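You operate a simulated robot arm through the tools that you are given. There is no shell and no other tool. Be economical: measure what you need, move in short steps, check, and stop when the job is done.

You are at the controls of a simulated two-armed robot. One attempt, no reset.

Task
Pick up the jar from the measuring bench with one hand, pass it to the other hand and put it on the bench top of the bag rack. Set down upright: jar.

The check looks at the end state, three seconds after you hand in, the way a careful person would. Anything else that was tipped, shoved, dropped, spilled or broken makes it a failure.

Robot
Two 7-joint arms with two-finger parallel grippers on one trunk, on a base that drives. Base frame: it is fixed to the floor where the robot stands at the start and does not move with it; the origin is under the middle of the robot, x ahead of it, y to its left, z up. Lengths are in cm, angles in degrees, forces in N, time in s.
The left shoulder is at the start at [6, 18.9, 117.8], the right one opposite. With the tool pointing down near the work surface each hand reaches from about 10 to 64 cm from the robot's upright axis, wherever it stands, measured 20 degrees to its own side. Places, roughly: bench top of the bag rack [70, -320, 70]. Payload 3.43 kg a hand.
Tool frame (each hand has its own): the origin (TCP) lies between the finger pads and is the grasp point; the fingertips stand 3 cm ahead of it; z points along the fingers, y is the line along which they close. Largest opening 9.4 cm; finger width 2.8, thickness 1; the body of the gripper, 5 by 9.6 cm, starts 5.5 cm behind the TCP.
Orientation is that of the tool frame in the base frame, as a unit quaternion [x, y, z, w]. With the fingers straight down and closing along the base's y, the tool's x points along the base's -x, its y along +y and its z along -z.

Tools
- The arms move only by the tool play_rows. It takes "left_commands", "right_commands" or both (then of equal length, played together; a hand with none holds still); each is a list of rows, each a list of 7 numbers: the shift along the tool's x, y, z in units of 30 mm (1.0 is 30 mm), then the turn, a rotation vector about the tool's x, y, z in units of 4 degrees (1.0 is 4 degrees), then the finger opening in cm, from 0 to 9.4. In form: [[dx, dy, dz, rx, ry, rz, grip], ...]. A call has 1 to 8 rows; each row shifts and turns the commanded pose from where the row before left it, along the tool's axes as they then stand. A call with a number of a shift or a turn outside -1 to 1 is refused whole. Each row takes 0.2 s and may step no farther than 5 cm and 8.6 degrees from the row before; otherwise, or with a gripper value out of range, the whole call is refused. A pose out of reach is approached as far as the arm can. The call stops where the force on the tool passes 40 N (or 10 N more than at its start, if that is more) or the arm is blocked; 0.2 s more then pass. The fingers move at their own pace (about 15.3 cm/s each) and stop on an object; they squeeze with about 27 N. The grip force told is the motor's: it shows also when the fingers shut on nothing. Time passes only in rows, and 0.2 s behind the last, so rows that do not move let the fingers close. The reply holds the time, the measured pose of the TCP, the force on the tool along the base axes, the opening and the grip force, in the units named above and with some noise, with the torque about the TCP (base axes, N m) and any sound that the robot's microphone picked up.
- Cameras (640 x 400 px; columns grow to the right, rows downward): "scene" is now at [0.67, 1.08, 172.25]; the picture's right is [0.03, -1.00, 0.00], its down [-0.84, -0.02, -0.54] and it looks along [0.54, 0.01, -0.84] (base axes); focal length 256 px, centre (320, 200). "left" rides on the left gripper at [7.6, -1.4, -10.2] in its tool frame; the picture's right is [0.18, 0.98, 0.00], its down [-0.75, 0.14, -0.64] and it looks along [-0.63, 0.12, 0.77] (tool axes); focal length 243 px, centre (320, 200). "right" rides on the right gripper at [7.6, 1.4, -10.2] in its tool frame; the picture's right is [-0.18, 0.98, 0.00], its down [-0.75, -0.14, -0.64] and it looks along [-0.63, -0.12, 0.77] (tool axes); focal length 243 px, centre (320, 200). There is no depth. A picture from a camera that has moved, and an enlarged one, comes with that camera's place and axes in the base frame and with its lens. The place of the scene camera against the robot may be out by one fixed shift of up to 1.2 cm in any direction.
- get_image(camera): a new picture of that camera. No time passes.
- move_column(by): slides the trunk up (or, below 0, down) by that many cm; the arms and the scene camera ride with it, the base frame stays. It gives what a move gives, with no picture.
- steer(legs): drives the robot by 1 to 6 legs, each [ahead, left, turn to the left] in cm, cm and degrees, along the robot's own axes; the way and the turn of a leg run together, so that a leg with both is an arc; at most 150 cm and 180 degrees a leg. The arms and the cameras ride along, it lands a little off, and it stops where it bumps. It gives what a move gives.
- pan_tilt(pan, tilt): turns the head with the scene camera to pan (to the left, within 86 degrees either way) and tilt (down, from -29 to 69), counted from straight ahead of the robot. It gives what a move gives.
- enlarge(camera, box): a new picture of the part [left, top, right, bottom] of that camera's present view, enlarged. No time passes.
- job_done(): hands the job in; it is judged then, once.

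Work in short steps. Places have to be worked out from the pictures, the camera data and where the tool is seen: move nearer, look again, correct. Check each grasp and each placing, and mend what went wrong. You have 120 turns and 92 pictures in all, those below and enlarged ones among them. Open the grippers and draw the arms clear of the work before you hand the job in, unless the task says otherwise; then end with one line.

The tools are called after "Call:" by a JSON object that holds its "method" and its "body". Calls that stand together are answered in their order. play_rows: Moves the arms, as the interface text tells. Its arguments: {"type":"object","properties":{"left_commands":{"type":"array","items":{"type":"array","items":{"type":"number"}}},"right_commands":{"type":"array","items":{"type":"array","items":{"type":"number"}}}},"required":[]} The other tools are called the same way: move_column (by) slides the trunk up or down; steer (legs) drives the base; pan_tilt (pan, tilt) turns the head that bears the scene camera; get_image (camera) takes a picture; enlarge (camera, box) takes an enlarged picture of a part of a camera's view; job_done () hands the job in.

At the start:

```text
t: 0.0
left_position: [44.99, 16.6, 109.46]
left_ee_rot: [0.0, 1.0, 0.0, 0.0]
left_contact_force: [0.4, 0.4, -0.6]
left_torque: [0.0, 0.02, 0.01]
left_gripper_width: 9.4
left_gripper_force: 0.1
right_position: [33.13, -11.26, 109.51]
right_ee_rot: [0.0, 1.0, -0.001, -0.001]
right_contact_force: [0.4, -0.1, -0.3]
right_torque: [-0.02, -0.01, 0.01]
right_gripper_width: 9.41
right_gripper_force: 0.0
trunk travel left (down, up): [-85.0, 14.0]
robot x, y, heading: [-0.2, -0.07, -0.1]
head pan, tilt: [1.5, 57.3]
```

scene: 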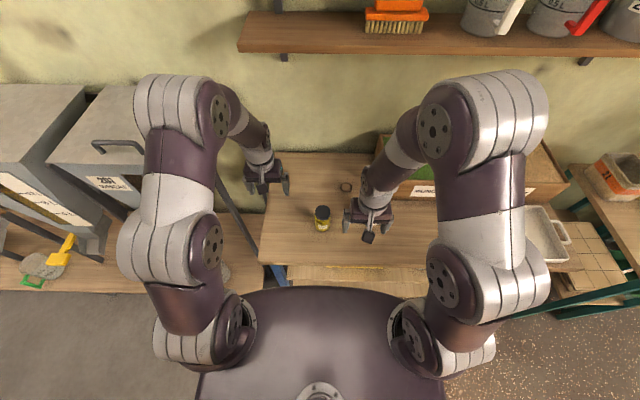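
right: 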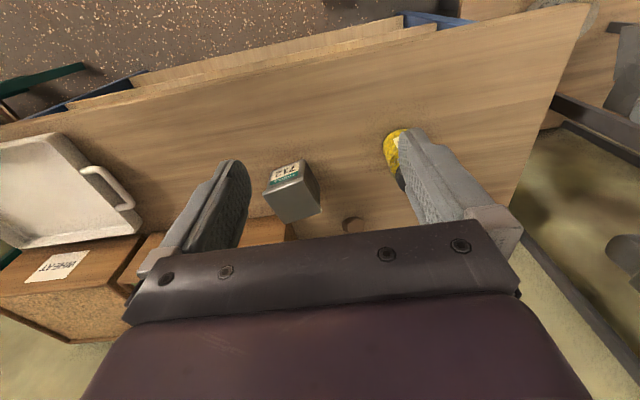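
left: 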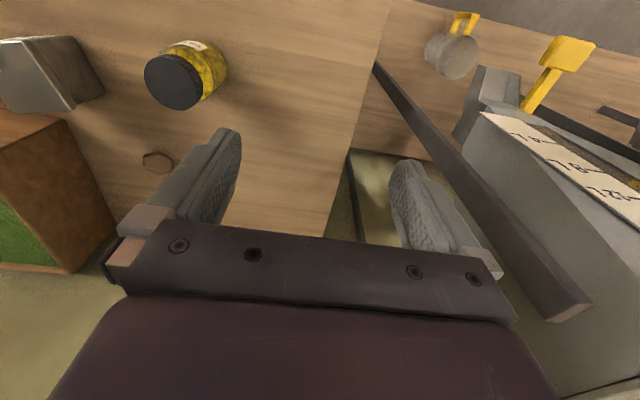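

I estimate the jar lid near (47.5, 1, 91). I'll look closer at the jar to get its size.

Call:
{"method": "enlarge", "body": {"camera": "left", "box": [100, 0, 300, 125]}}

Call:
{"method": "enlarge", "body": {"camera": "scene", "box": [250, 150, 410, 250]}}

```text
3.20 times, centred on (200, 62) of left
camera zoom: at [37.52, 15.23, 119.7], right [-0.18, 0.98, 0.0], down [0.75, 0.14, 0.64], along [0.63, 0.12, -0.77], focal length 776 px, centre (704, 640)
```

zoom: 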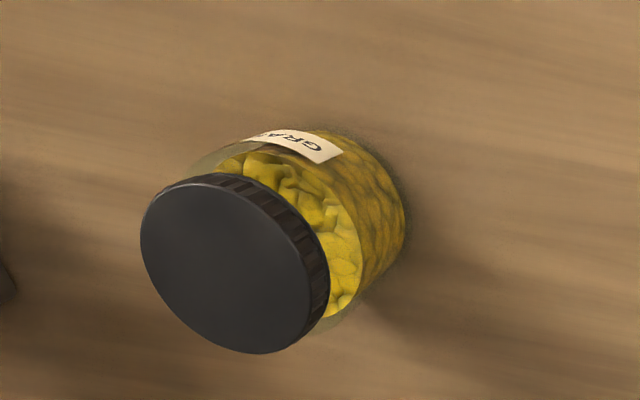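

```text
4.00 times, centred on (330, 200) of scene
camera zoom: at [0.67, 1.08, 172.25], right [0.03, -1.0, 0.0], down [-0.84, -0.02, -0.54], along [0.54, 0.01, -0.84], focal length 1024 px, centre (280, 200)
```

zoom: 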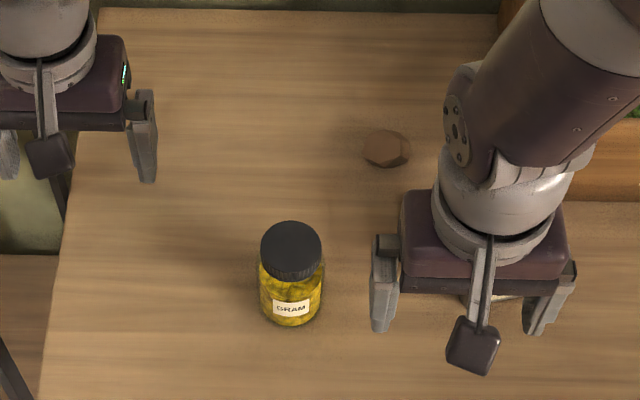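

Lid is about 5.6 cm wide, top at z≈91, bench at ≈81.5. I'll look toward the rack before choosing the type of grasp.

Call:
{"method": "pan_tilt", "body": {"pan": -75, "tilt": 20}}

Call:
{"method": "get_image", "body": {"camera": "scene"}}

Call:
{"method": "enlarge", "body": {"camera": "scene", "box": [220, 120, 420, 245]}}

```text
t: 1.5
left_position: [45.02, 16.64, 109.49]
left_ee_rot: [0.0, 1.0, 0.0, 0.0]
left_contact_force: [0.7, 0.2, -0.1]
left_torque: [-0.02, -0.02, -0.01]
left_gripper_width: 9.4
left_gripper_force: 0.0
right_position: [33.03, -11.21, 109.53]
right_ee_rot: [0.0, 1.0, 0.0, 0.0]
right_contact_force: [0.0, -0.6, 0.3]
right_torque: [0.03, -0.01, -0.04]
right_gripper_width: 9.4
right_gripper_force: 0.0
trunk travel left (down, up): [-85.0, 14.0]
robot x, y, heading: [-0.06, -0.08, -0.1]
head pan, tilt: [-75.0, 20.0]
```

```text
86 pictures are left
camera scene: at [-3.88, -8.09, 177.74], right [-0.97, -0.26, 0.0], down [-0.09, 0.33, -0.94], along [0.24, -0.91, -0.34], focal length 256 px, centre (320, 200)
```

scene: 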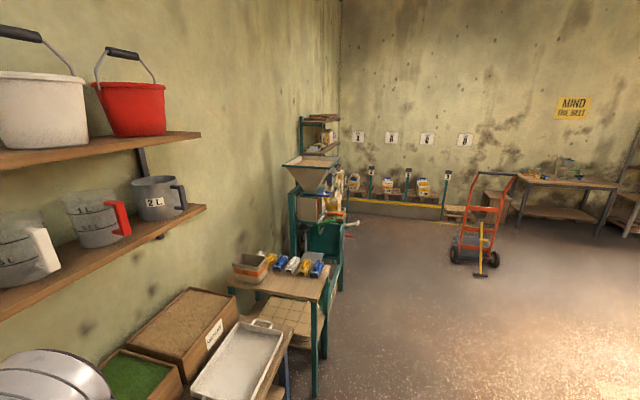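

```text
3.20 times, centred on (320, 182) of scene
camera zoom: at [-3.88, -8.09, 177.74], right [-0.97, -0.26, 0.0], down [-0.09, 0.33, -0.94], along [0.24, -0.91, -0.34], focal length 819 px, centre (320, 256)
```

zoom: 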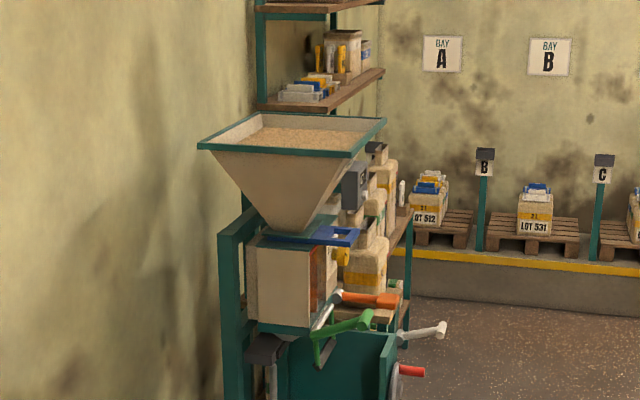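

The rack has shelves above its bench top, so placing with a horizontal tool suits it: I'll pick from above with the left hand and pass to a horizontal right hand. First I move the left hand above the jar, and the right hand a little aside.

Call:
{"method": "play_rows", "body": {"left_commands": [[-0.139, -0.872, 0, 0, 0, 0, 9.4], [-0.139, -0.872, 0, 0, 0, 0, 9.4], [-0.139, -0.872, 0, 0, 0, 0, 9.4], [-0.139, -0.872, 0, 0, 0, 0, 9.4], [-0.139, -0.872, 0, 0, 0, 0, 9.4], [-0.139, -0.872, 0, 0, 0, 0, 9.4], [0, 0, 0.5, 0, 0, 0, 9.4], [0, 0, 0.5, 0, 0, 0, 9.4]], "right_commands": [[0.5, -0.9, 0, 0, 0, 0, 9.4], [0.5, -0.9, 0, 0, 0, 0, 9.4], [0, -0.9, 0, 0, 0, 0, 9.4], [0, 0, 0, 0, 0, 0, 9.4], [0, 0, 0, 0, 0, 0, 9.4], [0, 0, 0, 0, 0, 0, 9.4], [0, 0, 0, 0, 0, 0, 9.4], [0, 0, 0, 0, 0, 0, 9.4]]}}

Call:
{"method": "get_image", "body": {"camera": "left"}}

Call:
{"method": "pan_tilt", "body": {"pan": 0, "tilt": 57}}

Call:
{"method": "get_image", "body": {"camera": "scene"}}

```text
t: 3.3
left_position: [47.59, 0.88, 106.54]
left_ee_rot: [-0.001, 1.0, 0.0, 0.0]
left_contact_force: [-0.8, -0.3, 0.5]
left_torque: [0.03, -0.02, 0.0]
left_gripper_width: 9.4
left_gripper_force: 0.1
right_position: [30.12, -19.39, 109.58]
right_ee_rot: [0.0, 1.0, -0.001, -0.001]
right_contact_force: [0.8, -0.9, 0.5]
right_torque: [0.02, -0.01, -0.01]
right_gripper_width: 9.38
right_gripper_force: 0.0
trunk travel left (down, up): [-85.0, 14.0]
robot x, y, heading: [-0.02, -0.16, -0.1]
head pan, tilt: [-75.0, 20.0]
```

```text
84 pictures are left
camera left: at [40.11, -0.61, 116.72], right [-0.18, 0.98, 0.0], down [0.75, 0.14, 0.64], along [0.63, 0.12, -0.77], focal length 243 px, centre (320, 200)
```

left: 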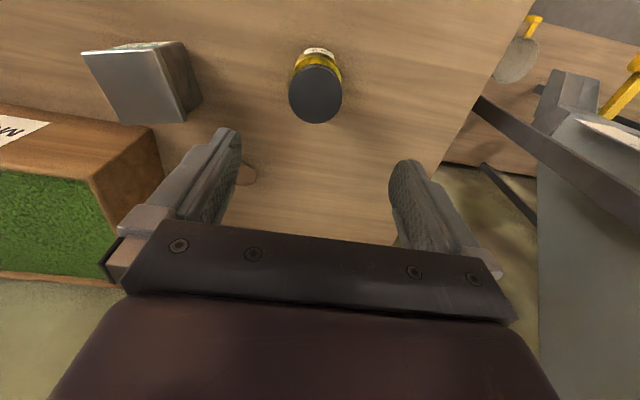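

```text
t: 4.8
left_position: [47.6, 0.83, 106.55]
left_ee_rot: [0.0, 1.0, -0.001, 0.0]
left_contact_force: [0.4, 0.1, 0.2]
left_torque: [0.0, -0.01, 0.0]
left_gripper_width: 9.41
left_gripper_force: 0.0
right_position: [30.11, -19.27, 109.52]
right_ee_rot: [0.0, 1.0, 0.0, 0.001]
right_contact_force: [0.2, 0.8, -0.3]
right_torque: [-0.02, -0.01, 0.04]
right_gripper_width: 9.39
right_gripper_force: 0.1
trunk travel left (down, up): [-85.0, 14.0]
robot x, y, heading: [0.05, -0.12, 0.0]
head pan, tilt: [0.0, 57.0]
```

```text
83 pictures are left
camera scene: at [0.7, 0.89, 172.29], right [0.0, -1.0, 0.0], down [-0.84, 0.0, -0.54], along [0.54, 0.0, -0.84], focal length 256 px, centre (320, 200)
```

scene: 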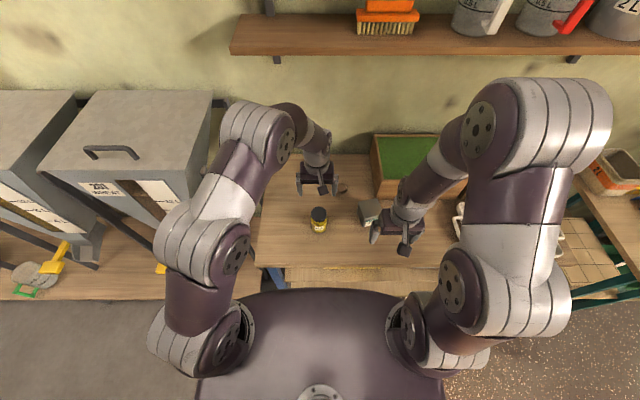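

The lid centre reads ≈(47.5, 0.45). I'll correct y slightly and descend to just above the jar, then check.

Call:
{"method": "play_rows", "body": {"left_commands": [[0, -0.14, 0.8, 0, 0, 0, 9.4], [0, 0, 0.8, 0, 0, 0, 9.4], [0, 0, 0.8, 0, 0, 0, 9.4], [0, 0, 0.8, 0, 0, 0, 9.4], [0, 0, 0, 0, 0, 0, 9.4]]}}

Call:
{"method": "get_image", "body": {"camera": "left"}}

Call:
{"method": "enlarge", "body": {"camera": "scene", "box": [240, 150, 400, 250]}}

```text
t: 6.0
left_position: [47.55, 0.47, 97.17]
left_ee_rot: [0.0, 1.0, -0.001, 0.0]
left_contact_force: [0.6, -0.1, -0.7]
left_torque: [0.01, -0.01, 0.02]
left_gripper_width: 9.41
left_gripper_force: 0.0
right_position: [30.09, -19.45, 109.53]
right_ee_rot: [0.0, 1.0, 0.0, 0.0]
right_contact_force: [0.0, 1.0, 0.4]
right_torque: [-0.02, -0.02, 0.0]
right_gripper_width: 9.37
right_gripper_force: 0.0
trunk travel left (down, up): [-85.0, 14.0]
robot x, y, heading: [0.09, 0.15, -0.1]
head pan, tilt: [0.0, 57.0]
```

```text
82 pictures are left
camera left: at [40.05, -0.89, 107.29], right [-0.18, 0.98, 0.0], down [0.75, 0.14, 0.64], along [0.63, 0.12, -0.77], focal length 243 px, centre (320, 200)
```

left: 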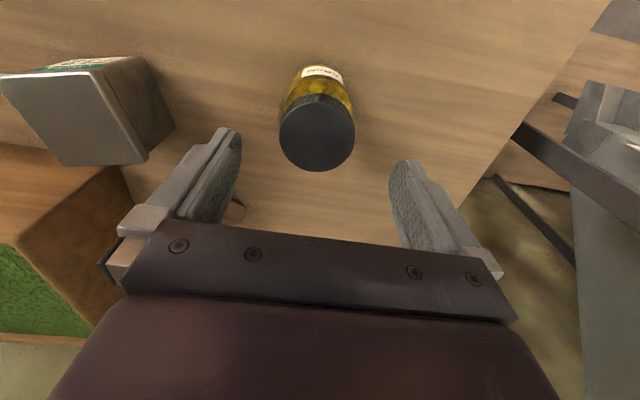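

```text
4.00 times, centred on (320, 200) of scene
camera zoom: at [0.65, 0.9, 172.29], right [0.0, -1.0, 0.0], down [-0.84, 0.0, -0.54], along [0.54, 0.0, -0.84], focal length 1024 px, centre (320, 200)
```

zoom: 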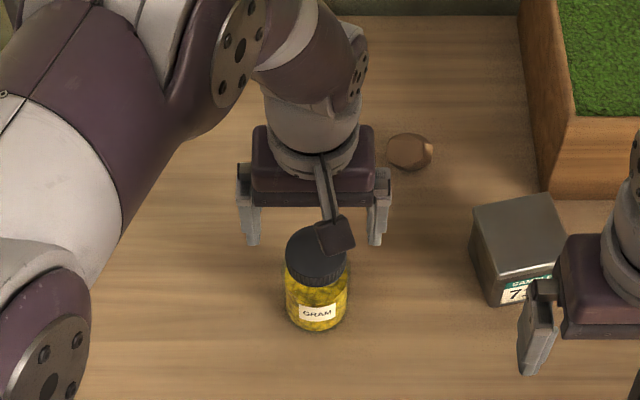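

Aligned. Descend to TCP z≈89.8 so the fingers straddle the lid and shoulder, then check.

Call:
{"method": "play_rows", "body": {"left_commands": [[0, 0, 0.7, 0, 0, 0, 9.4], [0, 0, 0.7, 0, 0, 0, 9.4], [0, 0, 0.7, 0, 0, 0, 9.4], [0, 0, 0.35, 0, 0, 0, 9.4], [0, 0, 0, 0, 0, 0, 9.4]]}}

Call:
{"method": "get_image", "body": {"camera": "left"}}

Call:
{"method": "enlarge", "body": {"camera": "right", "box": [320, 50, 640, 250]}}

```text
t: 7.2
left_position: [47.66, 0.53, 89.49]
left_ee_rot: [0.0, 1.0, 0.0, 0.0]
left_contact_force: [0.1, -0.8, 0.9]
left_torque: [-0.02, -0.03, 0.01]
left_gripper_width: 9.38
left_gripper_force: 0.2
right_position: [30.19, -19.42, 109.52]
right_ee_rot: [0.001, 1.0, 0.0, 0.001]
right_contact_force: [-0.8, 1.1, -0.4]
right_torque: [0.01, 0.0, -0.03]
right_gripper_width: 9.39
right_gripper_force: 0.0
trunk travel left (down, up): [-85.0, 14.0]
robot x, y, heading: [0.19, -0.06, 0.1]
head pan, tilt: [0.0, 57.0]
```

```text
80 pictures are left
camera left: at [40.05, -0.88, 99.8], right [-0.18, 0.98, 0.0], down [0.75, 0.14, 0.64], along [0.63, 0.12, -0.77], focal length 243 px, centre (320, 200)
```

left: 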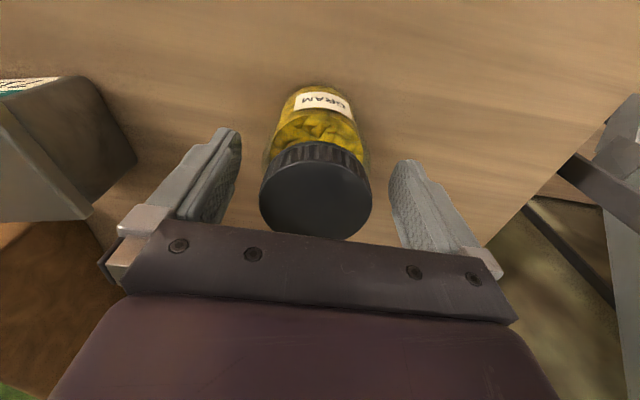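

```text
2.00 times, centred on (480, 150) of right
camera zoom: at [22.39, -17.95, 119.75], right [0.18, 0.98, 0.0], down [0.75, -0.14, 0.64], along [0.63, -0.12, -0.77], focal length 485 px, centre (0, 300)
```

zoom: 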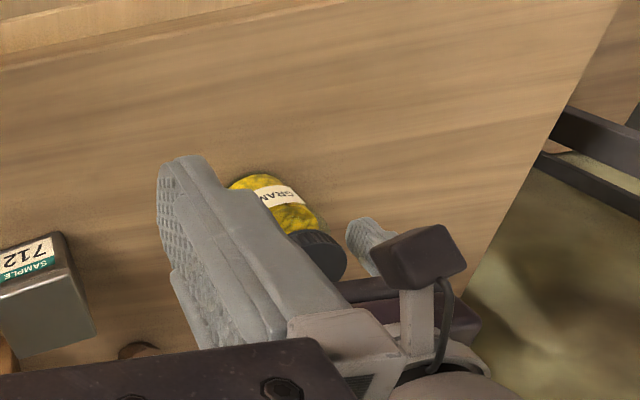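

Fingers straddle the jar, lid top ≈90.4 and bottom ≈81.5. Close the left gripper.

Call:
{"method": "play_rows", "body": {"left_commands": [[0, 0, 0, 0, 0, 0, 5.8], [0, 0, 0, 0, 0, 0, 5.0], [0, 0, 0, 0, 0, 0, 4.0], [0, 0, 0, 0, 0, 0, 4.0]]}}

Call:
{"method": "get_image", "body": {"camera": "left"}}

```text
t: 8.2
left_position: [47.63, 0.54, 89.71]
left_ee_rot: [0.0, 1.0, 0.0, 0.0]
left_contact_force: [1.8, -0.3, 1.3]
left_torque: [0.08, -0.12, -0.03]
left_gripper_width: 6.48
left_gripper_force: 27.0
right_position: [30.14, -19.24, 109.55]
right_ee_rot: [0.0, 1.0, 0.0, 0.0]
right_contact_force: [-0.1, -0.5, -0.4]
right_torque: [0.02, 0.02, 0.0]
right_gripper_width: 9.44
right_gripper_force: 0.0
trunk travel left (down, up): [-85.0, 14.0]
robot x, y, heading: [-0.28, 0.12, -0.1]
head pan, tilt: [0.0, 57.0]
```

```text
78 pictures are left
camera left: at [40.08, -0.9, 99.82], right [-0.18, 0.98, 0.0], down [0.75, 0.14, 0.64], along [0.63, 0.12, -0.77], focal length 243 px, centre (320, 200)
```

left: 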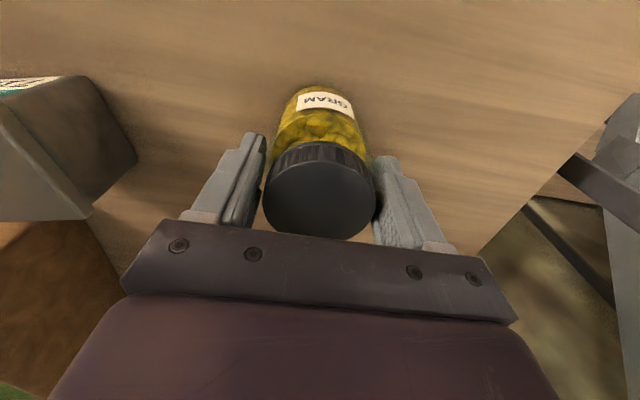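

Gripped at 6.5 cm. Lift slightly and check.

Call:
{"method": "play_rows", "body": {"left_commands": [[0, 0, -0.3, 0, 0, 0, 4.0], [0, 0, -0.7, 0, 0, 0, 4.0], [0, 0, -1, 0, 0, 0, 4.0], [0, 0, -1, 0, 0, 0, 4.0], [0, 0, 0, 0, 0, 0, 4.0]]}}

Call:
{"method": "get_image", "body": {"camera": "left"}}

Call:
{"method": "enlarge", "body": {"camera": "scene", "box": [240, 150, 400, 250]}}

```text
t: 9.4
left_position: [47.67, 0.69, 98.56]
left_ee_rot: [0.001, 1.0, 0.0, 0.0]
left_contact_force: [-0.7, 0.9, 0.1]
left_torque: [0.0, 0.0, -0.04]
left_gripper_width: 4.03
left_gripper_force: 0.1
right_position: [30.15, -19.35, 109.53]
right_ee_rot: [0.0, 1.0, 0.0, 0.0]
right_contact_force: [-0.1, -0.5, 0.0]
right_torque: [-0.01, 0.04, -0.01]
right_gripper_width: 9.4
right_gripper_force: 0.1
trunk travel left (down, up): [-85.0, 14.0]
robot x, y, heading: [-0.04, -0.3, -0.1]
head pan, tilt: [0.0, 57.0]
```

```text
77 pictures are left
camera left: at [40.06, -0.82, 108.76], right [-0.18, 0.98, 0.0], down [0.75, 0.14, 0.64], along [0.63, 0.12, -0.77], focal length 243 px, centre (320, 200)
```

left: 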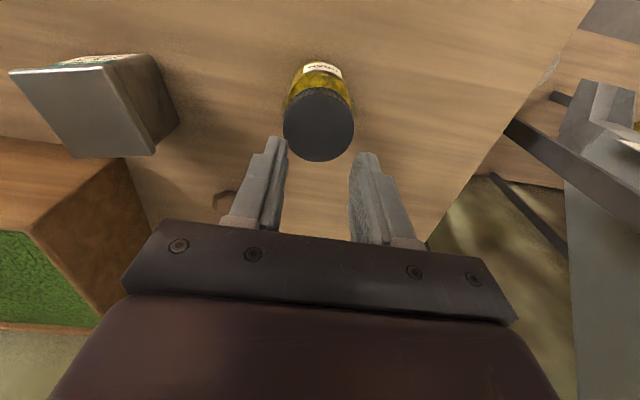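

```text
4.00 times, centred on (320, 200) of scene
camera zoom: at [0.73, 0.88, 172.28], right [0.0, -1.0, 0.0], down [-0.84, 0.0, -0.54], along [0.54, 0.0, -0.84], focal length 1024 px, centre (320, 200)
```

zoom: 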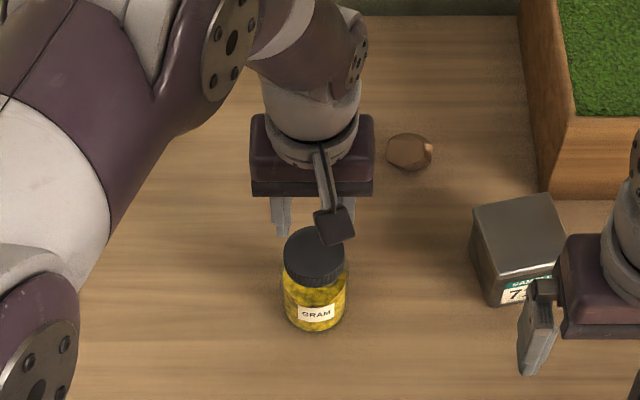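

It slipped: I gripped the rounded shoulder only. The jar still stands; I'll open, descend about 2.3 cm deeper (TCP z≈87.2), and grip the body.

Call:
{"method": "play_rows", "body": {"left_commands": [[0, 0, 0, 0, 0, 0, 9.4], [0, 0, 0, 0, 0, 0, 9.4], [0, 0, 0.9, 0, 0, 0, 9.4], [0, 0, 0.9, 0, 0, 0, 9.4], [0, 0, 0.9, 0, 0, 0, 9.4], [0, 0, 0.8, 0, 0, 0, 9.4], [0, 0, 0.25, 0, 0, 0, 9.4], [0, 0, 0, 0, 0, 0, 9.4]]}}

Call:
{"method": "get_image", "body": {"camera": "left"}}

```text
t: 11.2
left_position: [47.59, 0.46, 87.25]
left_ee_rot: [0.0, 1.0, 0.0, 0.0]
left_contact_force: [0.1, 0.0, 0.6]
left_torque: [0.01, -0.07, -0.02]
left_gripper_width: 9.4
left_gripper_force: 0.1
right_position: [30.11, -19.48, 109.38]
right_ee_rot: [0.0, 1.0, 0.0, 0.0]
right_contact_force: [0.9, 0.3, -0.8]
right_torque: [0.01, -0.01, 0.0]
right_gripper_width: 9.42
right_gripper_force: 0.1
trunk travel left (down, up): [-85.0, 14.0]
robot x, y, heading: [-0.11, 0.29, -0.1]
head pan, tilt: [0.0, 57.0]
```

```text
75 pictures are left
camera left: at [40.02, -0.93, 97.45], right [-0.18, 0.98, 0.0], down [0.75, 0.14, 0.64], along [0.63, 0.12, -0.77], focal length 243 px, centre (320, 200)
```

left: 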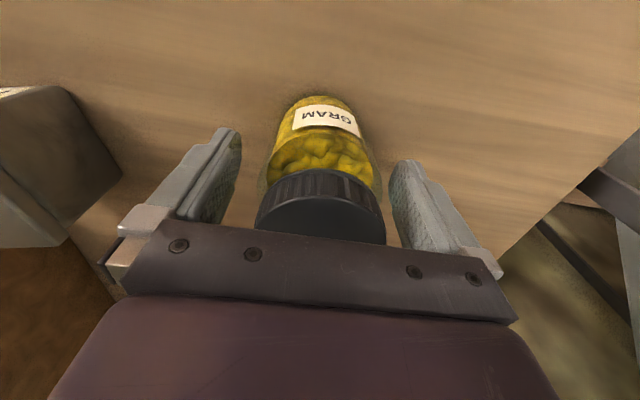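

Centred. Go 0.8 cm deeper for a good body grip, then close.

Call:
{"method": "play_rows", "body": {"left_commands": [[0, 0, 0.27, 0, 0, 0, 9.4], [0, 0, 0, 0, 0, 0, 7], [0, 0, 0, 0, 0, 0, 5.5], [0, 0, 0, 0, 0, 0, 4], [0, 0, 0, 0, 0, 0, 4]]}}

Call:
{"method": "get_image", "body": {"camera": "left"}}

```text
t: 12.4
left_position: [47.57, 0.66, 86.49]
left_ee_rot: [0.0, 1.0, 0.0, -0.001]
left_contact_force: [1.4, 0.5, -0.5]
left_torque: [0.06, -0.05, -0.03]
left_gripper_width: 6.76
left_gripper_force: 26.9
right_position: [30.12, -19.5, 109.46]
right_ee_rot: [-0.001, 1.0, 0.001, -0.001]
right_contact_force: [-0.6, -0.4, -0.6]
right_torque: [-0.01, 0.0, 0.01]
right_gripper_width: 9.37
right_gripper_force: 0.0
trunk travel left (down, up): [-85.0, 14.0]
robot x, y, heading: [0.08, 0.25, -0.3]
head pan, tilt: [0.0, 57.0]
```

```text
74 pictures are left
camera left: at [40.01, -0.86, 96.66], right [-0.18, 0.98, 0.0], down [0.75, 0.14, 0.64], along [0.63, 0.12, -0.77], focal length 243 px, centre (320, 200)
```

left: 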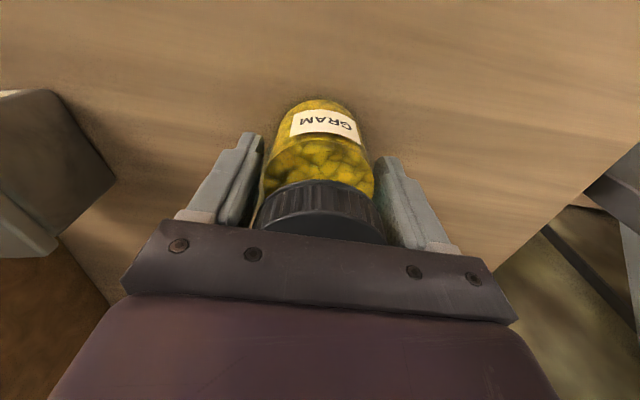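

Grip is 6.76 cm on the body. Lift gently 2 cm and verify.

Call:
{"method": "play_rows", "body": {"left_commands": [[0, 0, -0.2, 0, 0, 0, 4], [0, 0, -0.3, 0, 0, 0, 4], [0, 0, -0.3, 0, 0, 0, 4], [0, 0, 0, 0, 0, 0, 4]]}}

Call:
{"method": "get_image", "body": {"camera": "left"}}

```text
t: 13.4
left_position: [47.56, 0.56, 88.8]
left_ee_rot: [0.0, 1.0, 0.0, -0.001]
left_contact_force: [-0.2, 1.2, -2.9]
left_torque: [0.0, 0.0, -0.02]
left_gripper_width: 6.76
left_gripper_force: 26.9
right_position: [30.12, -19.3, 109.44]
right_ee_rot: [0.001, 1.0, 0.0, 0.0]
right_contact_force: [0.4, 0.2, -0.1]
right_torque: [0.0, -0.02, 0.0]
right_gripper_width: 9.41
right_gripper_force: 0.0
trunk travel left (down, up): [-85.0, 14.0]
robot x, y, heading: [0.12, 0.3, 0.5]
head pan, tilt: [0.0, 57.0]
```

```text
73 pictures are left
camera left: at [40.02, -0.89, 99.01], right [-0.18, 0.98, 0.0], down [0.75, 0.14, 0.64], along [0.63, 0.12, -0.77], focal length 243 px, centre (320, 200)
```

left: 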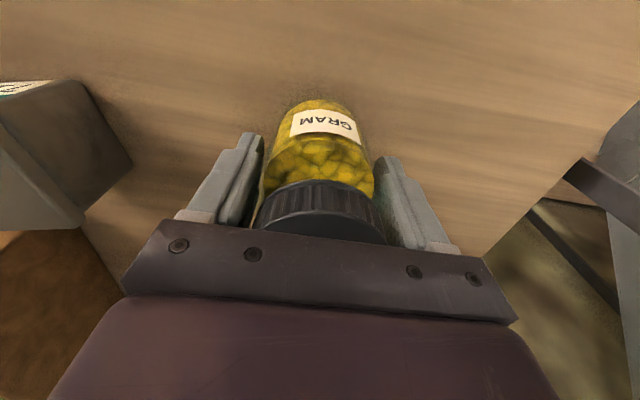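

The jar is held (≈0.3 kg). I'll lift it with the left while moving the right hand forward and outward.

Call:
{"method": "play_rows", "body": {"left_commands": [[0, 0, -0.8, 0, 0, 0, 4], [0, 0, -0.8, 0, 0, 0, 4], [0, 0, -0.8, 0, 0, 0, 4], [0, 0, -0.8, 0, 0, 0, 4], [0, 0, -0.8, 0, 0, 0, 4], [0, 0, -0.8, 0, 0, 0, 4], [0, 0, -0.8, 0, 0, 0, 4], [0, 0, 0, 0, 0, 0, 4]], "right_commands": [[0, -0.5, 0, 0, 0, 0, 9.4], [-0.5, -0.5, 0, 0, 0, 0, 9.4], [-0.7, -0.5, 0, 0, 0, 0, 9.4], [-0.7, -0.5, 0, 0, 0, 0, 9.4], [-0.7, 0, 0, 0, 0, 0, 9.4], [-0.7, 0, 0, 0, 0, 0, 9.4], [0, 0, 0, 0, 0, 0, 9.4], [0, 0, 0, 0, 0, 0, 9.4]]}}

Call:
{"method": "play_rows", "body": {"right_commands": [[0, 0, 0, -1, 1, 1, 9.4], [0, 0, 0, -1, 1, 1, 9.4], [0, 0, 0, -1, 1, 1, 9.4], [0, 0, 0, -1, 1, 1, 9.4], [0, 0, 0, -1, 1, 1, 9.4], [0, 0, 0, -1, 1, 1, 9.4]]}}

Call:
{"method": "get_image", "body": {"camera": "scene"}}

```text
t: 15.2
left_position: [47.53, 0.47, 105.6]
left_ee_rot: [0.0, 1.0, 0.0, -0.001]
left_contact_force: [-1.7, 0.4, -3.3]
left_torque: [0.04, 0.01, 0.01]
left_gripper_width: 6.77
left_gripper_force: 27.1
right_position: [39.93, -25.35, 109.5]
right_ee_rot: [0.0, 1.0, 0.0, 0.0]
right_contact_force: [-0.7, 0.6, 1.5]
right_torque: [0.01, -0.02, -0.01]
right_gripper_width: 9.42
right_gripper_force: 0.1
trunk travel left (down, up): [-85.0, 14.0]
robot x, y, heading: [-0.26, 0.32, -0.1]
head pan, tilt: [0.0, 57.0]
```

```text
t: 16.6
left_position: [47.53, 0.56, 105.54]
left_ee_rot: [0.001, 1.0, 0.001, 0.0]
left_contact_force: [-0.3, 0.7, -3.6]
left_torque: [0.01, 0.0, -0.01]
left_gripper_width: 6.77
left_gripper_force: 26.9
right_position: [37.02, -23.73, 106.89]
right_ee_rot: [0.205, 0.935, 0.205, -0.206]
right_contact_force: [-0.4, 0.4, -0.3]
right_torque: [0.0, -0.01, 0.0]
right_gripper_width: 9.38
right_gripper_force: 0.1
right hand out of reach, approached as far as the arm can: row 5, 6
trunk travel left (down, up): [-85.0, 14.0]
robot x, y, heading: [0.1, 0.09, -0.1]
head pan, tilt: [0.0, 57.0]
```

```text
72 pictures are left
camera scene: at [0.67, 0.86, 172.29], right [0.0, -1.0, 0.0], down [-0.84, 0.0, -0.54], along [0.54, 0.0, -0.84], focal length 256 px, centre (320, 200)
```

scene: 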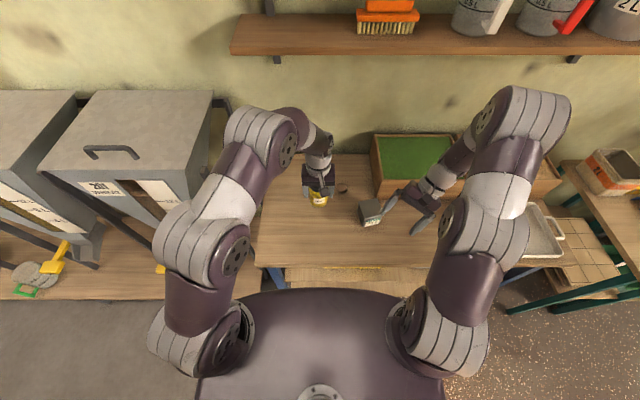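

The right hand ran out of reach along this rotation. I undo it and test a pure yaw instead.

Call:
{"method": "play_rows", "body": {"right_commands": [[0, 0, 0, 1, -1, -1, 9.4], [0, 0, 0, 1, -1, -1, 9.4], [0, 0, 0, 1, -1, -1, 9.4], [0, 0, 0, 1, -1, -1, 9.4], [0, 0, 0, 1, -1, -1, 9.4], [0, 0, 0, 1, -1, -1, 9.4], [0, 0, 0, 0, 0, 0, 9.4]]}}

Call:
{"method": "play_rows", "body": {"right_commands": [[0, 0, 0, 0, 0, 1, 9.4], [0, 0, 0, 0, 0, 1, 9.4], [0, 0, 0, 0, 0, 1, 9.4], [0, 0, 0, 0, 0, 1, 9.4], [0, 0, 0, 0, 0, 1, 9.4], [0, 0, 0, 0, 0, 1, 9.4], [0, 0, 0, 0, 0, 1, 9.4], [0, 0, 0, 0, 0, 1, 9.4]]}}

Call:
{"method": "play_rows", "body": {"right_commands": [[0, 0, 0, 0, 0, 1, 9.4], [0, 0, 0, 0, 0, 1, 9.4], [0, 0, 0, 0, 0, 1, 9.4], [0, 0, 0, 0, 0, 1, 9.4], [0, 0, 0, 0, 0, 1, 9.4], [0, 0, 0, 0, 0, 1, 9.4], [0, 0, 0, 0, 0, 1, 9.4], [0, 0, 0, 0, 0, 1, 9.4]]}}

```text
t: 18.2
left_position: [47.56, 0.47, 105.64]
left_ee_rot: [0.001, 1.0, 0.0, 0.0]
left_contact_force: [-0.1, 0.5, -2.6]
left_torque: [0.02, -0.01, -0.01]
left_gripper_width: 6.77
left_gripper_force: 27.5
right_position: [37.23, -23.78, 107.02]
right_ee_rot: [0.0, 1.0, 0.0, 0.0]
right_contact_force: [-0.9, -0.4, 0.4]
right_torque: [-0.02, 0.03, -0.02]
right_gripper_width: 9.41
right_gripper_force: 0.0
trunk travel left (down, up): [-85.0, 14.0]
robot x, y, heading: [-0.06, -0.64, 0.0]
head pan, tilt: [0.0, 57.0]
```

```text
t: 20.0
left_position: [47.6, 0.51, 105.63]
left_ee_rot: [0.0, 1.0, 0.001, 0.0]
left_contact_force: [0.2, 0.5, -2.8]
left_torque: [0.01, -0.06, 0.02]
left_gripper_width: 6.75
left_gripper_force: 27.1
right_position: [37.21, -23.8, 107.02]
right_ee_rot: [0.277, 0.961, 0.0, 0.001]
right_contact_force: [-0.1, 0.7, 0.3]
right_torque: [0.02, -0.01, -0.02]
right_gripper_width: 9.41
right_gripper_force: 0.1
trunk travel left (down, up): [-85.0, 14.0]
robot x, y, heading: [-0.12, -0.21, 0.1]
head pan, tilt: [0.0, 57.0]
```

```text
t: 21.8
left_position: [47.56, 0.46, 105.64]
left_ee_rot: [0.001, 1.0, 0.0, 0.0]
left_contact_force: [-0.1, 0.7, -4.0]
left_torque: [-0.04, 0.03, -0.02]
left_gripper_width: 6.75
left_gripper_force: 26.5
right_position: [37.07, -23.72, 106.98]
right_ee_rot: [0.531, 0.847, 0.0, 0.0]
right_contact_force: [0.0, 0.9, 0.1]
right_torque: [0.02, 0.01, -0.01]
right_gripper_width: 9.42
right_gripper_force: 0.1
trunk travel left (down, up): [-85.0, 14.0]
robot x, y, heading: [-0.31, 0.04, -0.0]
head pan, tilt: [0.0, 57.0]
```

Pure yaw works. Finish the yaw to 90° then begin pitching toward +y.

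Call:
{"method": "play_rows", "body": {"right_commands": [[0, 0, 0, 0, 0, 1, 9.4], [0, 0, 0, 0, 0, 1, 9.4], [0, 0, 0, 0, 0, 1, 9.4], [0, 0, 0, 0, 0, 1, 9.4], [0, 0, 0, 0, 0, 1, 9.4], [0, 0, 0, 0, 0, 1, 9.4], [0, 0, 0, 0, 0, 0.5, 9.4]]}}

Call:
{"method": "play_rows", "body": {"right_commands": [[0, 0, 0, 0, 1, 0, 9.4], [0, 0, 0, 0, 1, 0, 9.4], [0, 0, 0, 0, 1, 0, 9.4], [0, 0, 0, 0, 1, 0, 9.4], [0, 0, 0, 0, 1, 0, 9.4], [0, 0, 0, 0, 1, 0, 9.4], [0, 0, 0, 0, 1, 0, 9.4], [0, 0, 0, 0, 1, 0, 9.4]]}}

Call:
{"method": "get_image", "body": {"camera": "scene"}}

```text
t: 23.4
left_position: [47.58, 0.41, 105.64]
left_ee_rot: [0.0, 1.0, 0.0, 0.0]
left_contact_force: [-1.0, 0.3, -3.9]
left_torque: [0.0, -0.02, 0.02]
left_gripper_width: 6.73
left_gripper_force: 26.9
right_position: [37.25, -23.74, 107.05]
right_ee_rot: [0.708, 0.707, 0.0, 0.0]
right_contact_force: [-0.6, -0.2, -0.6]
right_torque: [0.01, -0.01, 0.0]
right_gripper_width: 9.39
right_gripper_force: 0.1
trunk travel left (down, up): [-85.0, 14.0]
robot x, y, heading: [0.09, 0.04, 0.1]
head pan, tilt: [0.0, 57.0]
```

```text
t: 25.2
left_position: [47.69, 0.41, 105.65]
left_ee_rot: [0.0, 1.0, 0.0, -0.001]
left_contact_force: [-0.1, -0.1, -4.9]
left_torque: [-0.03, 0.0, -0.03]
left_gripper_width: 6.77
left_gripper_force: 27.6
right_position: [37.19, -23.65, 107.01]
right_ee_rot: [0.679, 0.68, 0.196, -0.196]
right_contact_force: [0.4, -0.9, 0.5]
right_torque: [0.03, 0.01, 0.0]
right_gripper_width: 9.4
right_gripper_force: 0.0
trunk travel left (down, up): [-85.0, 14.0]
robot x, y, heading: [0.17, -0.12, -0.1]
head pan, tilt: [0.0, 57.0]
```

```text
71 pictures are left
camera scene: at [0.77, 0.83, 172.28], right [0.0, -1.0, 0.0], down [-0.84, 0.0, -0.54], along [0.54, 0.0, -0.84], focal length 256 px, centre (320, 200)
```

scene: 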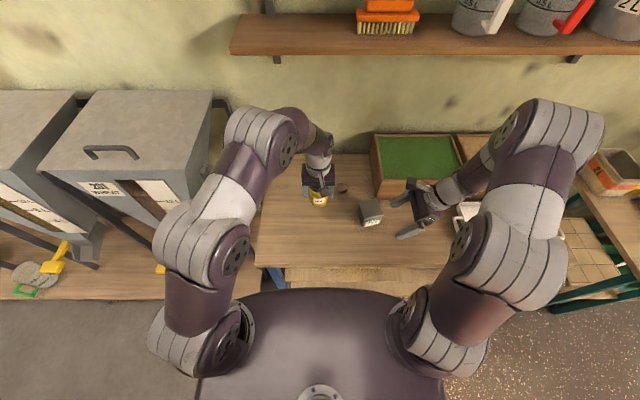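

Pitch at 32° works. Continue with a slight shift toward +y.

Call:
{"method": "play_rows", "body": {"right_commands": [[0.2, 0, 0.15, 0, 1, 0, 9.4], [0.2, 0, 0.15, 0, 1, 0, 9.4], [0.2, 0, 0.15, 0, 1, 0, 9.4], [0.2, 0, 0.2, 0, 1, 0, 9.4], [0.2, 0, 0.2, 0, 1, 0, 9.4], [0.15, 0, 0.2, 0, 1, 0, 9.4], [0.15, 0, 0.2, 0, 1, 0, 9.4], [0.1, 0, 0.2, 0, 1, 0, 9.4]]}}

```text
t: 27.0
left_position: [47.5, 0.44, 105.71]
left_ee_rot: [0.0, 1.0, 0.0, 0.001]
left_contact_force: [1.4, 0.9, -3.2]
left_torque: [0.03, 0.03, 0.01]
left_gripper_width: 6.75
left_gripper_force: 27.7
right_position: [31.36, -15.62, 103.05]
right_ee_rot: [0.617, 0.617, 0.347, -0.343]
right_contact_force: [-0.4, 0.6, 0.4]
right_torque: [0.01, 0.0, 0.02]
right_gripper_width: 9.42
right_gripper_force: 0.0
right hand out of reach, approached as far as the arm can: row 4, 5, 6, 7, 8
trunk travel left (down, up): [-85.0, 14.0]
robot x, y, heading: [-0.14, -0.15, 0.0]
head pan, tilt: [0.0, 57.0]
```

Orientation followed but position is saturating. I'll test whether a higher hand (nearer shoulder height) frees the wrist: raise 10 cm and continue pitching.

Call:
{"method": "play_rows", "body": {"right_commands": [[0.75, 0, -0.45, 0, 0, 0, 9.4], [0.75, 0, -0.45, 0, 0, 0, 9.4], [0.75, 0, -0.45, 0, 0, 0, 9.4], [0.75, 0, -0.45, 0, 0, 0, 9.4], [0, 0, 0, 0, 0, 0, 9.4], [0, 0, 0, 0, 1, 0, 9.4], [0, 0, 0, 0, 1, 0, 9.4]]}}

Call:
{"method": "get_image", "body": {"camera": "scene"}}

```text
t: 28.6
left_position: [47.59, 0.49, 105.67]
left_ee_rot: [0.001, 1.0, 0.0, 0.0]
left_contact_force: [-0.6, 0.2, -3.9]
left_torque: [-0.01, 0.02, 0.02]
left_gripper_width: 6.77
left_gripper_force: 26.8
right_position: [27.72, -14.46, 108.76]
right_ee_rot: [0.613, 0.615, 0.35, -0.351]
right_contact_force: [1.1, -0.9, 0.4]
right_torque: [-0.01, 0.02, -0.05]
right_gripper_width: 9.4
right_gripper_force: 0.1
right hand out of reach, approached as far as the arm can: row 1, 2, 3, 4, 6, 7
trunk travel left (down, up): [-85.0, 14.0]
robot x, y, heading: [-0.11, -0.39, 0.3]
head pan, tilt: [0.0, 57.0]
```

```text
70 pictures are left
camera scene: at [0.72, 0.9, 172.28], right [0.0, -1.0, 0.0], down [-0.84, 0.0, -0.54], along [0.54, 0.0, -0.84], focal length 256 px, centre (320, 200)
```

scene: 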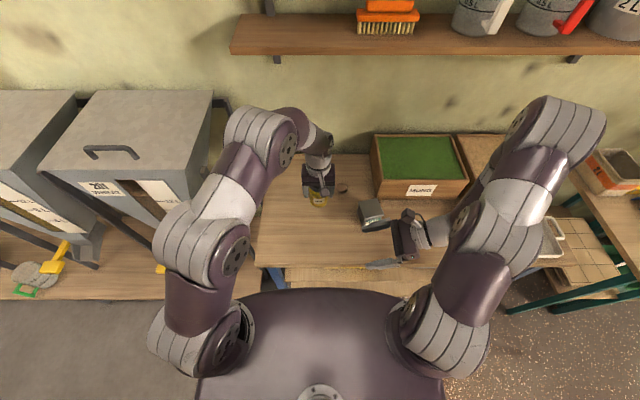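

Camera-up horizontal isn't reachable. The natural alternative is the right hand pointing forward with its camera below (placing near the bench's front edge). I unwind the rotation back to tool-down.

Call:
{"method": "play_rows", "body": {"right_commands": [[0, 0, 0, 0.572, -0.572, -1, 9.4], [0, 0, 0, 0.572, -0.572, -1, 9.4], [0, 0, 0, 0.572, -0.572, -1, 9.4], [0, 0, 0, 0.572, -0.572, -1, 9.4], [0, 0, 0, 0.572, -0.572, -1, 9.4], [0, 0, 0, 0.572, -0.572, -1, 9.4], [0, 0, 0, 0.572, -0.572, -1, 9.4], [0, 0, 0, 0.572, -0.572, -1, 9.4]]}}

Call:
{"method": "play_rows", "body": {"right_commands": [[0, 0, 0, 0.572, -0.572, -1, 9.4], [0, 0, 0, 0.572, -0.572, -1, 9.4], [0, 0, 0, 0.572, -0.572, -1, 9.4], [0, 0, 0, 0.572, -0.572, -1, 9.4], [0, 0, 0, 0.572, -0.572, -1, 9.4], [0, 0, 0, 0.572, -0.572, -1, 9.4], [0, 0, 0, 0.572, -0.572, -1, 9.4], [0, 0, 0, 0.572, -0.572, -1, 9.4]]}}

Call:
{"method": "play_rows", "body": {"right_commands": [[0, 0, 0, 0.572, -0.572, -1, 9.4], [0, 0, 0, 0.572, -0.572, -1, 9.4], [0, 0, 0, 0.572, -0.572, -1, 9.4], [0, 0, 0, 0.572, -0.572, -1, 9.4], [0, 0, 0, 0.15, -0.15, -0.27, 9.4], [0, 0, 0, 0, 0, 0, 9.4]]}}

```text
t: 30.4
left_position: [47.6, 0.48, 105.66]
left_ee_rot: [0.001, 1.0, 0.0, 0.001]
left_contact_force: [0.7, 0.1, -4.2]
left_torque: [0.02, 0.0, -0.02]
left_gripper_width: 6.75
left_gripper_force: 26.7
right_position: [27.61, -14.23, 108.72]
right_ee_rot: [0.407, 0.853, 0.231, -0.231]
right_contact_force: [0.2, 0.1, 0.4]
right_torque: [0.06, 0.01, 0.0]
right_gripper_width: 9.39
right_gripper_force: 0.0
trunk travel left (down, up): [-85.0, 14.0]
robot x, y, heading: [-0.18, -0.24, -0.2]
head pan, tilt: [0.0, 57.0]
```

```text
t: 32.2
left_position: [47.52, 0.49, 105.7]
left_ee_rot: [0.0, 1.0, 0.0, 0.0]
left_contact_force: [0.5, -0.5, -3.5]
left_torque: [0.01, 0.0, 0.02]
left_gripper_width: 6.78
left_gripper_force: 26.8
right_position: [27.8, -14.32, 108.63]
right_ee_rot: [0.147, 0.982, 0.082, -0.084]
right_contact_force: [0.3, 0.6, 0.5]
right_torque: [0.01, 0.0, 0.0]
right_gripper_width: 9.4
right_gripper_force: 0.0
trunk travel left (down, up): [-85.0, 14.0]
robot x, y, heading: [0.26, -0.04, -0.0]
head pan, tilt: [0.0, 57.0]
```

```text
t: 33.6
left_position: [47.54, 0.48, 105.56]
left_ee_rot: [0.0, 1.0, 0.0, 0.0]
left_contact_force: [-0.4, 0.4, -2.4]
left_torque: [-0.01, 0.0, -0.02]
left_gripper_width: 6.75
left_gripper_force: 26.9
right_position: [27.76, -14.32, 108.55]
right_ee_rot: [0.0, 1.0, -0.002, 0.001]
right_contact_force: [0.2, 0.3, -0.2]
right_torque: [0.02, -0.01, 0.01]
right_gripper_width: 9.4
right_gripper_force: 0.0
trunk travel left (down, up): [-85.0, 14.0]
robot x, y, heading: [0.03, 0.18, -0.0]
head pan, tilt: [0.0, 57.0]
```

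Back to tool-down. Now pitch forward while advancing along +x and moving right.

Call:
{"method": "play_rows", "body": {"right_commands": [[-0.6, -0.4, 0, 0, -1, 0, 9.4], [-0.6, -0.4, 0, 0, -1, 0, 9.4], [-0.6, -0.4, 0, 0, -1, 0, 9.4], [-0.6, -0.4, 0.1, 0, -1, 0, 9.4], [-0.6, -0.4, 0.2, 0, -1, 0, 9.4], [-0.6, -0.2, 0.3, 0, -1, 0, 9.4], [-0.5, 0, 0.3, 0, -1, 0, 9.4], [-0.5, 0, 0.3, 0, -1, 0, 9.4]]}}

Call:
{"method": "play_rows", "body": {"right_commands": [[0, 0, 0, 0, -1, 0, 9.4], [0, 0, 0, 0, -1, 0, 9.4], [0, 0, 0, 0, -1, 0, 9.4], [0, 0, 0, 0, -1, 0, 9.4], [0, 0, 0, 0, -1, 0, 9.4], [0, 0, 0, 0, -1, 0, 9.4], [0, 0, 0, 0, -1, 0, 9.4], [0, 0, 0, 0, -1, 0, 9.4]]}}

```text
t: 35.4
left_position: [47.66, 0.43, 105.55]
left_ee_rot: [0.0, 1.0, 0.0, 0.0]
left_contact_force: [0.0, -0.2, -3.3]
left_torque: [0.0, 0.01, 0.01]
left_gripper_width: 6.73
left_gripper_force: 27.3
right_position: [42.42, -20.96, 108.25]
right_ee_rot: [0.0, 0.961, -0.002, 0.276]
right_contact_force: [-0.1, 0.1, -0.5]
right_torque: [0.0, -0.02, -0.01]
right_gripper_width: 9.41
right_gripper_force: 0.2
trunk travel left (down, up): [-85.0, 14.0]
robot x, y, heading: [0.12, 0.1, -0.0]
head pan, tilt: [0.0, 57.0]
```

```text
t: 37.2
left_position: [47.62, 0.47, 105.64]
left_ee_rot: [0.0, 1.0, 0.001, 0.001]
left_contact_force: [-0.2, -0.2, -3.8]
left_torque: [0.0, 0.02, -0.01]
left_gripper_width: 6.72
left_gripper_force: 26.6
right_position: [42.38, -21.01, 108.53]
right_ee_rot: [-0.001, 0.847, -0.002, 0.531]
right_contact_force: [0.6, 0.1, 0.1]
right_torque: [0.01, 0.0, 0.0]
right_gripper_width: 9.43
right_gripper_force: 0.1
trunk travel left (down, up): [-85.0, 14.0]
robot x, y, heading: [-0.07, 0.37, -0.1]
head pan, tilt: [0.0, 57.0]
```

Forward pitch works. Finish it to 90° while yawing the left hand (jar) about its vertical axis.

Call:
{"method": "play_rows", "body": {"right_commands": [[0, 0, 0, 0, -1, 0, 9.4], [0, 0, 0, 0, -1, 0, 9.4], [0, 0, 0, 0, -1, 0, 9.4], [0, 0, 0, 0, -1, 0, 9.4], [0, 0, 0, 0, -1, 0, 9.4], [0, 0, 0, 0, -1, 0, 9.4], [0, 0, 0, 0, -0.5, 0, 9.4], [0, 0, 0, 0, 0, 0, 9.4]], "left_commands": [[0, 0, 0, 0, 0, 1, 4], [0, 0, 0, 0, 0, 1, 4], [0, 0, 0, 0, 0, 1, 4], [0, 0, 0, 0, 0, 1, 4], [0, 0, 0, 0, 0, 1, 4], [0, 0, 0, 0, 0, 1, 4], [0, 0, 0, 0, 0, 1, 4], [0, 0, 0, 0, 0, 1, 4]]}}

Call:
{"method": "play_rows", "body": {"left_commands": [[0, 0, 0, 0, 0, 1, 4], [0, 0, 0, 0, 0, 1, 4], [0, 0, 0, 0, 0, 1, 4], [0, 0, 0, 0, 0, 1, 4], [0, 0, 0, 0, 0, 1, 4], [0, 0, 0, 0, 0, 1, 4], [0, 0, 0, 0, 0, 1, 4], [0, 0, 0, 0, 0, 1, 4]]}}

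```text
t: 39.0
left_position: [47.64, 0.45, 105.73]
left_ee_rot: [0.276, 0.961, 0.0, 0.001]
left_contact_force: [0.0, -0.5, -3.0]
left_torque: [-0.01, -0.02, -0.02]
left_gripper_width: 6.74
left_gripper_force: 26.6
right_position: [42.42, -20.97, 108.43]
right_ee_rot: [-0.001, 0.707, -0.001, 0.708]
right_contact_force: [0.2, 0.6, 0.8]
right_torque: [0.0, 0.03, 0.05]
right_gripper_width: 9.4
right_gripper_force: 0.1
trunk travel left (down, up): [-85.0, 14.0]
robot x, y, heading: [0.19, -0.08, -0.4]
head pan, tilt: [0.0, 57.0]
```

```text
t: 40.8
left_position: [47.66, 0.59, 105.75]
left_ee_rot: [0.531, 0.847, 0.0, 0.0]
left_contact_force: [0.8, -0.3, -2.9]
left_torque: [-0.01, 0.02, -0.01]
left_gripper_width: 6.73
left_gripper_force: 26.8
right_position: [42.43, -20.87, 108.47]
right_ee_rot: [-0.002, 0.707, 0.0, 0.707]
right_contact_force: [0.2, 0.5, -0.1]
right_torque: [0.03, 0.02, 0.04]
right_gripper_width: 9.39
right_gripper_force: 0.1
trunk travel left (down, up): [-85.0, 14.0]
robot x, y, heading: [0.04, -0.14, 0.2]
head pan, tilt: [0.0, 57.0]
```

Both orientations reachable. Finish the left yaw and move the jar 6 cm forward for room; back the right hand slightly and lower it to grip height.

Call:
{"method": "play_rows", "body": {"left_commands": [[0, 0, 0, 0, 0, 1, 4], [0, 0, 0, 0, 0, 1, 4], [0, 0, 0, 0, 0, 1, 4], [0, 0, 0, 0, 0, 1, 4], [0, 0, 0, 0, 0, 1, 4], [0, 0, 0, 0, 0, 1, 4], [0, 0.8, 0, 0, 0, 0.5, 4], [0, 0.8, 0, 0, 0, 0, 4]], "right_commands": [[0.5, 0, -0.4, 0, 0, 0, 9.4], [0.5, 0, -0.4, 0, 0, 0, 9.4], [0.3, 0, -0.4, 0, 0, 0, 9.4], [0.22, 0, 0, 0, 0, 0, 9.4], [0, 0, 0, 0, 0, 0, 9.4], [0, 0, 0, 0, 0, 0, 9.4], [0, 0, 0, 0, 0, 0, 9.4], [0, 0, 0, 0, 0, 0, 9.4]]}}

Call:
{"method": "get_image", "body": {"camera": "scene"}}

Call:
{"method": "get_image", "body": {"camera": "left"}}

Call:
{"method": "get_image", "body": {"camera": "right"}}

```text
t: 42.6
left_position: [52.43, 0.65, 105.79]
left_ee_rot: [0.707, 0.707, -0.001, 0.0]
left_contact_force: [1.1, 0.1, -3.5]
left_torque: [0.02, -0.03, -0.01]
left_gripper_width: 6.72
left_gripper_force: 26.6
right_position: [38.78, -20.99, 103.85]
right_ee_rot: [-0.002, 0.707, -0.001, 0.707]
right_contact_force: [0.2, -0.1, 0.0]
right_torque: [0.02, 0.05, 0.01]
right_gripper_width: 9.43
right_gripper_force: 0.0
trunk travel left (down, up): [-85.0, 14.0]
robot x, y, heading: [-0.17, 0.35, 0.1]
head pan, tilt: [0.0, 57.0]
```

```text
69 pictures are left
camera scene: at [0.88, 0.9, 172.28], right [0.0, -1.0, 0.0], down [-0.84, 0.0, -0.54], along [0.54, 0.0, -0.84], focal length 256 px, centre (320, 200)
```

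scene: 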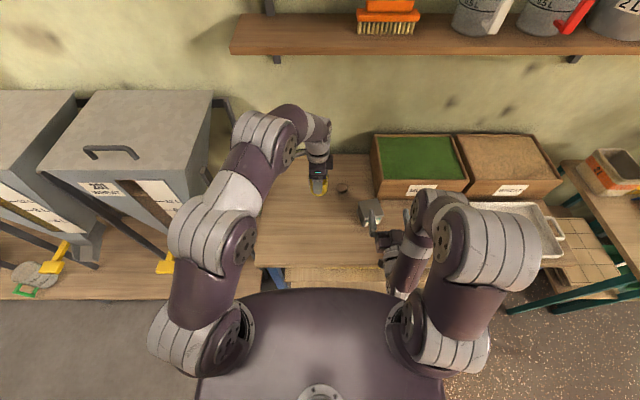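

```text
68 pictures are left
camera left: at [51.16, 8.34, 115.9], right [0.98, 0.18, 0.0], down [0.14, -0.75, 0.64], along [0.12, -0.63, -0.77], focal length 243 px, centre (320, 200)
```

left: 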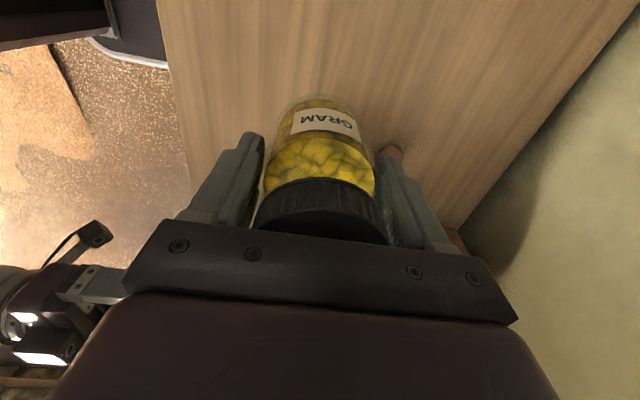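

```text
67 pictures are left
camera right: at [28.4, -19.53, 96.19], right [0.0, 0.98, 0.18], down [-0.64, -0.14, 0.75], along [0.77, -0.12, 0.63], focal length 243 px, centre (320, 200)
```

right: 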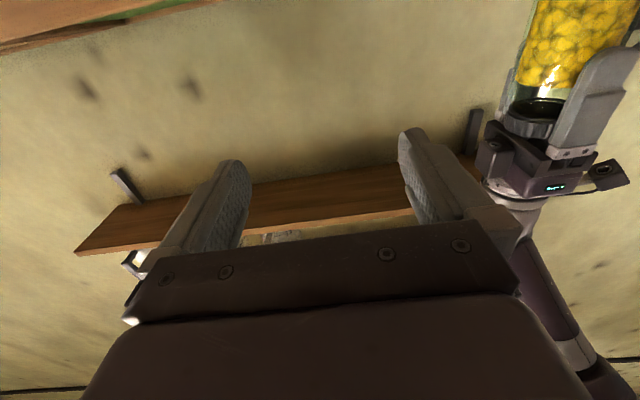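

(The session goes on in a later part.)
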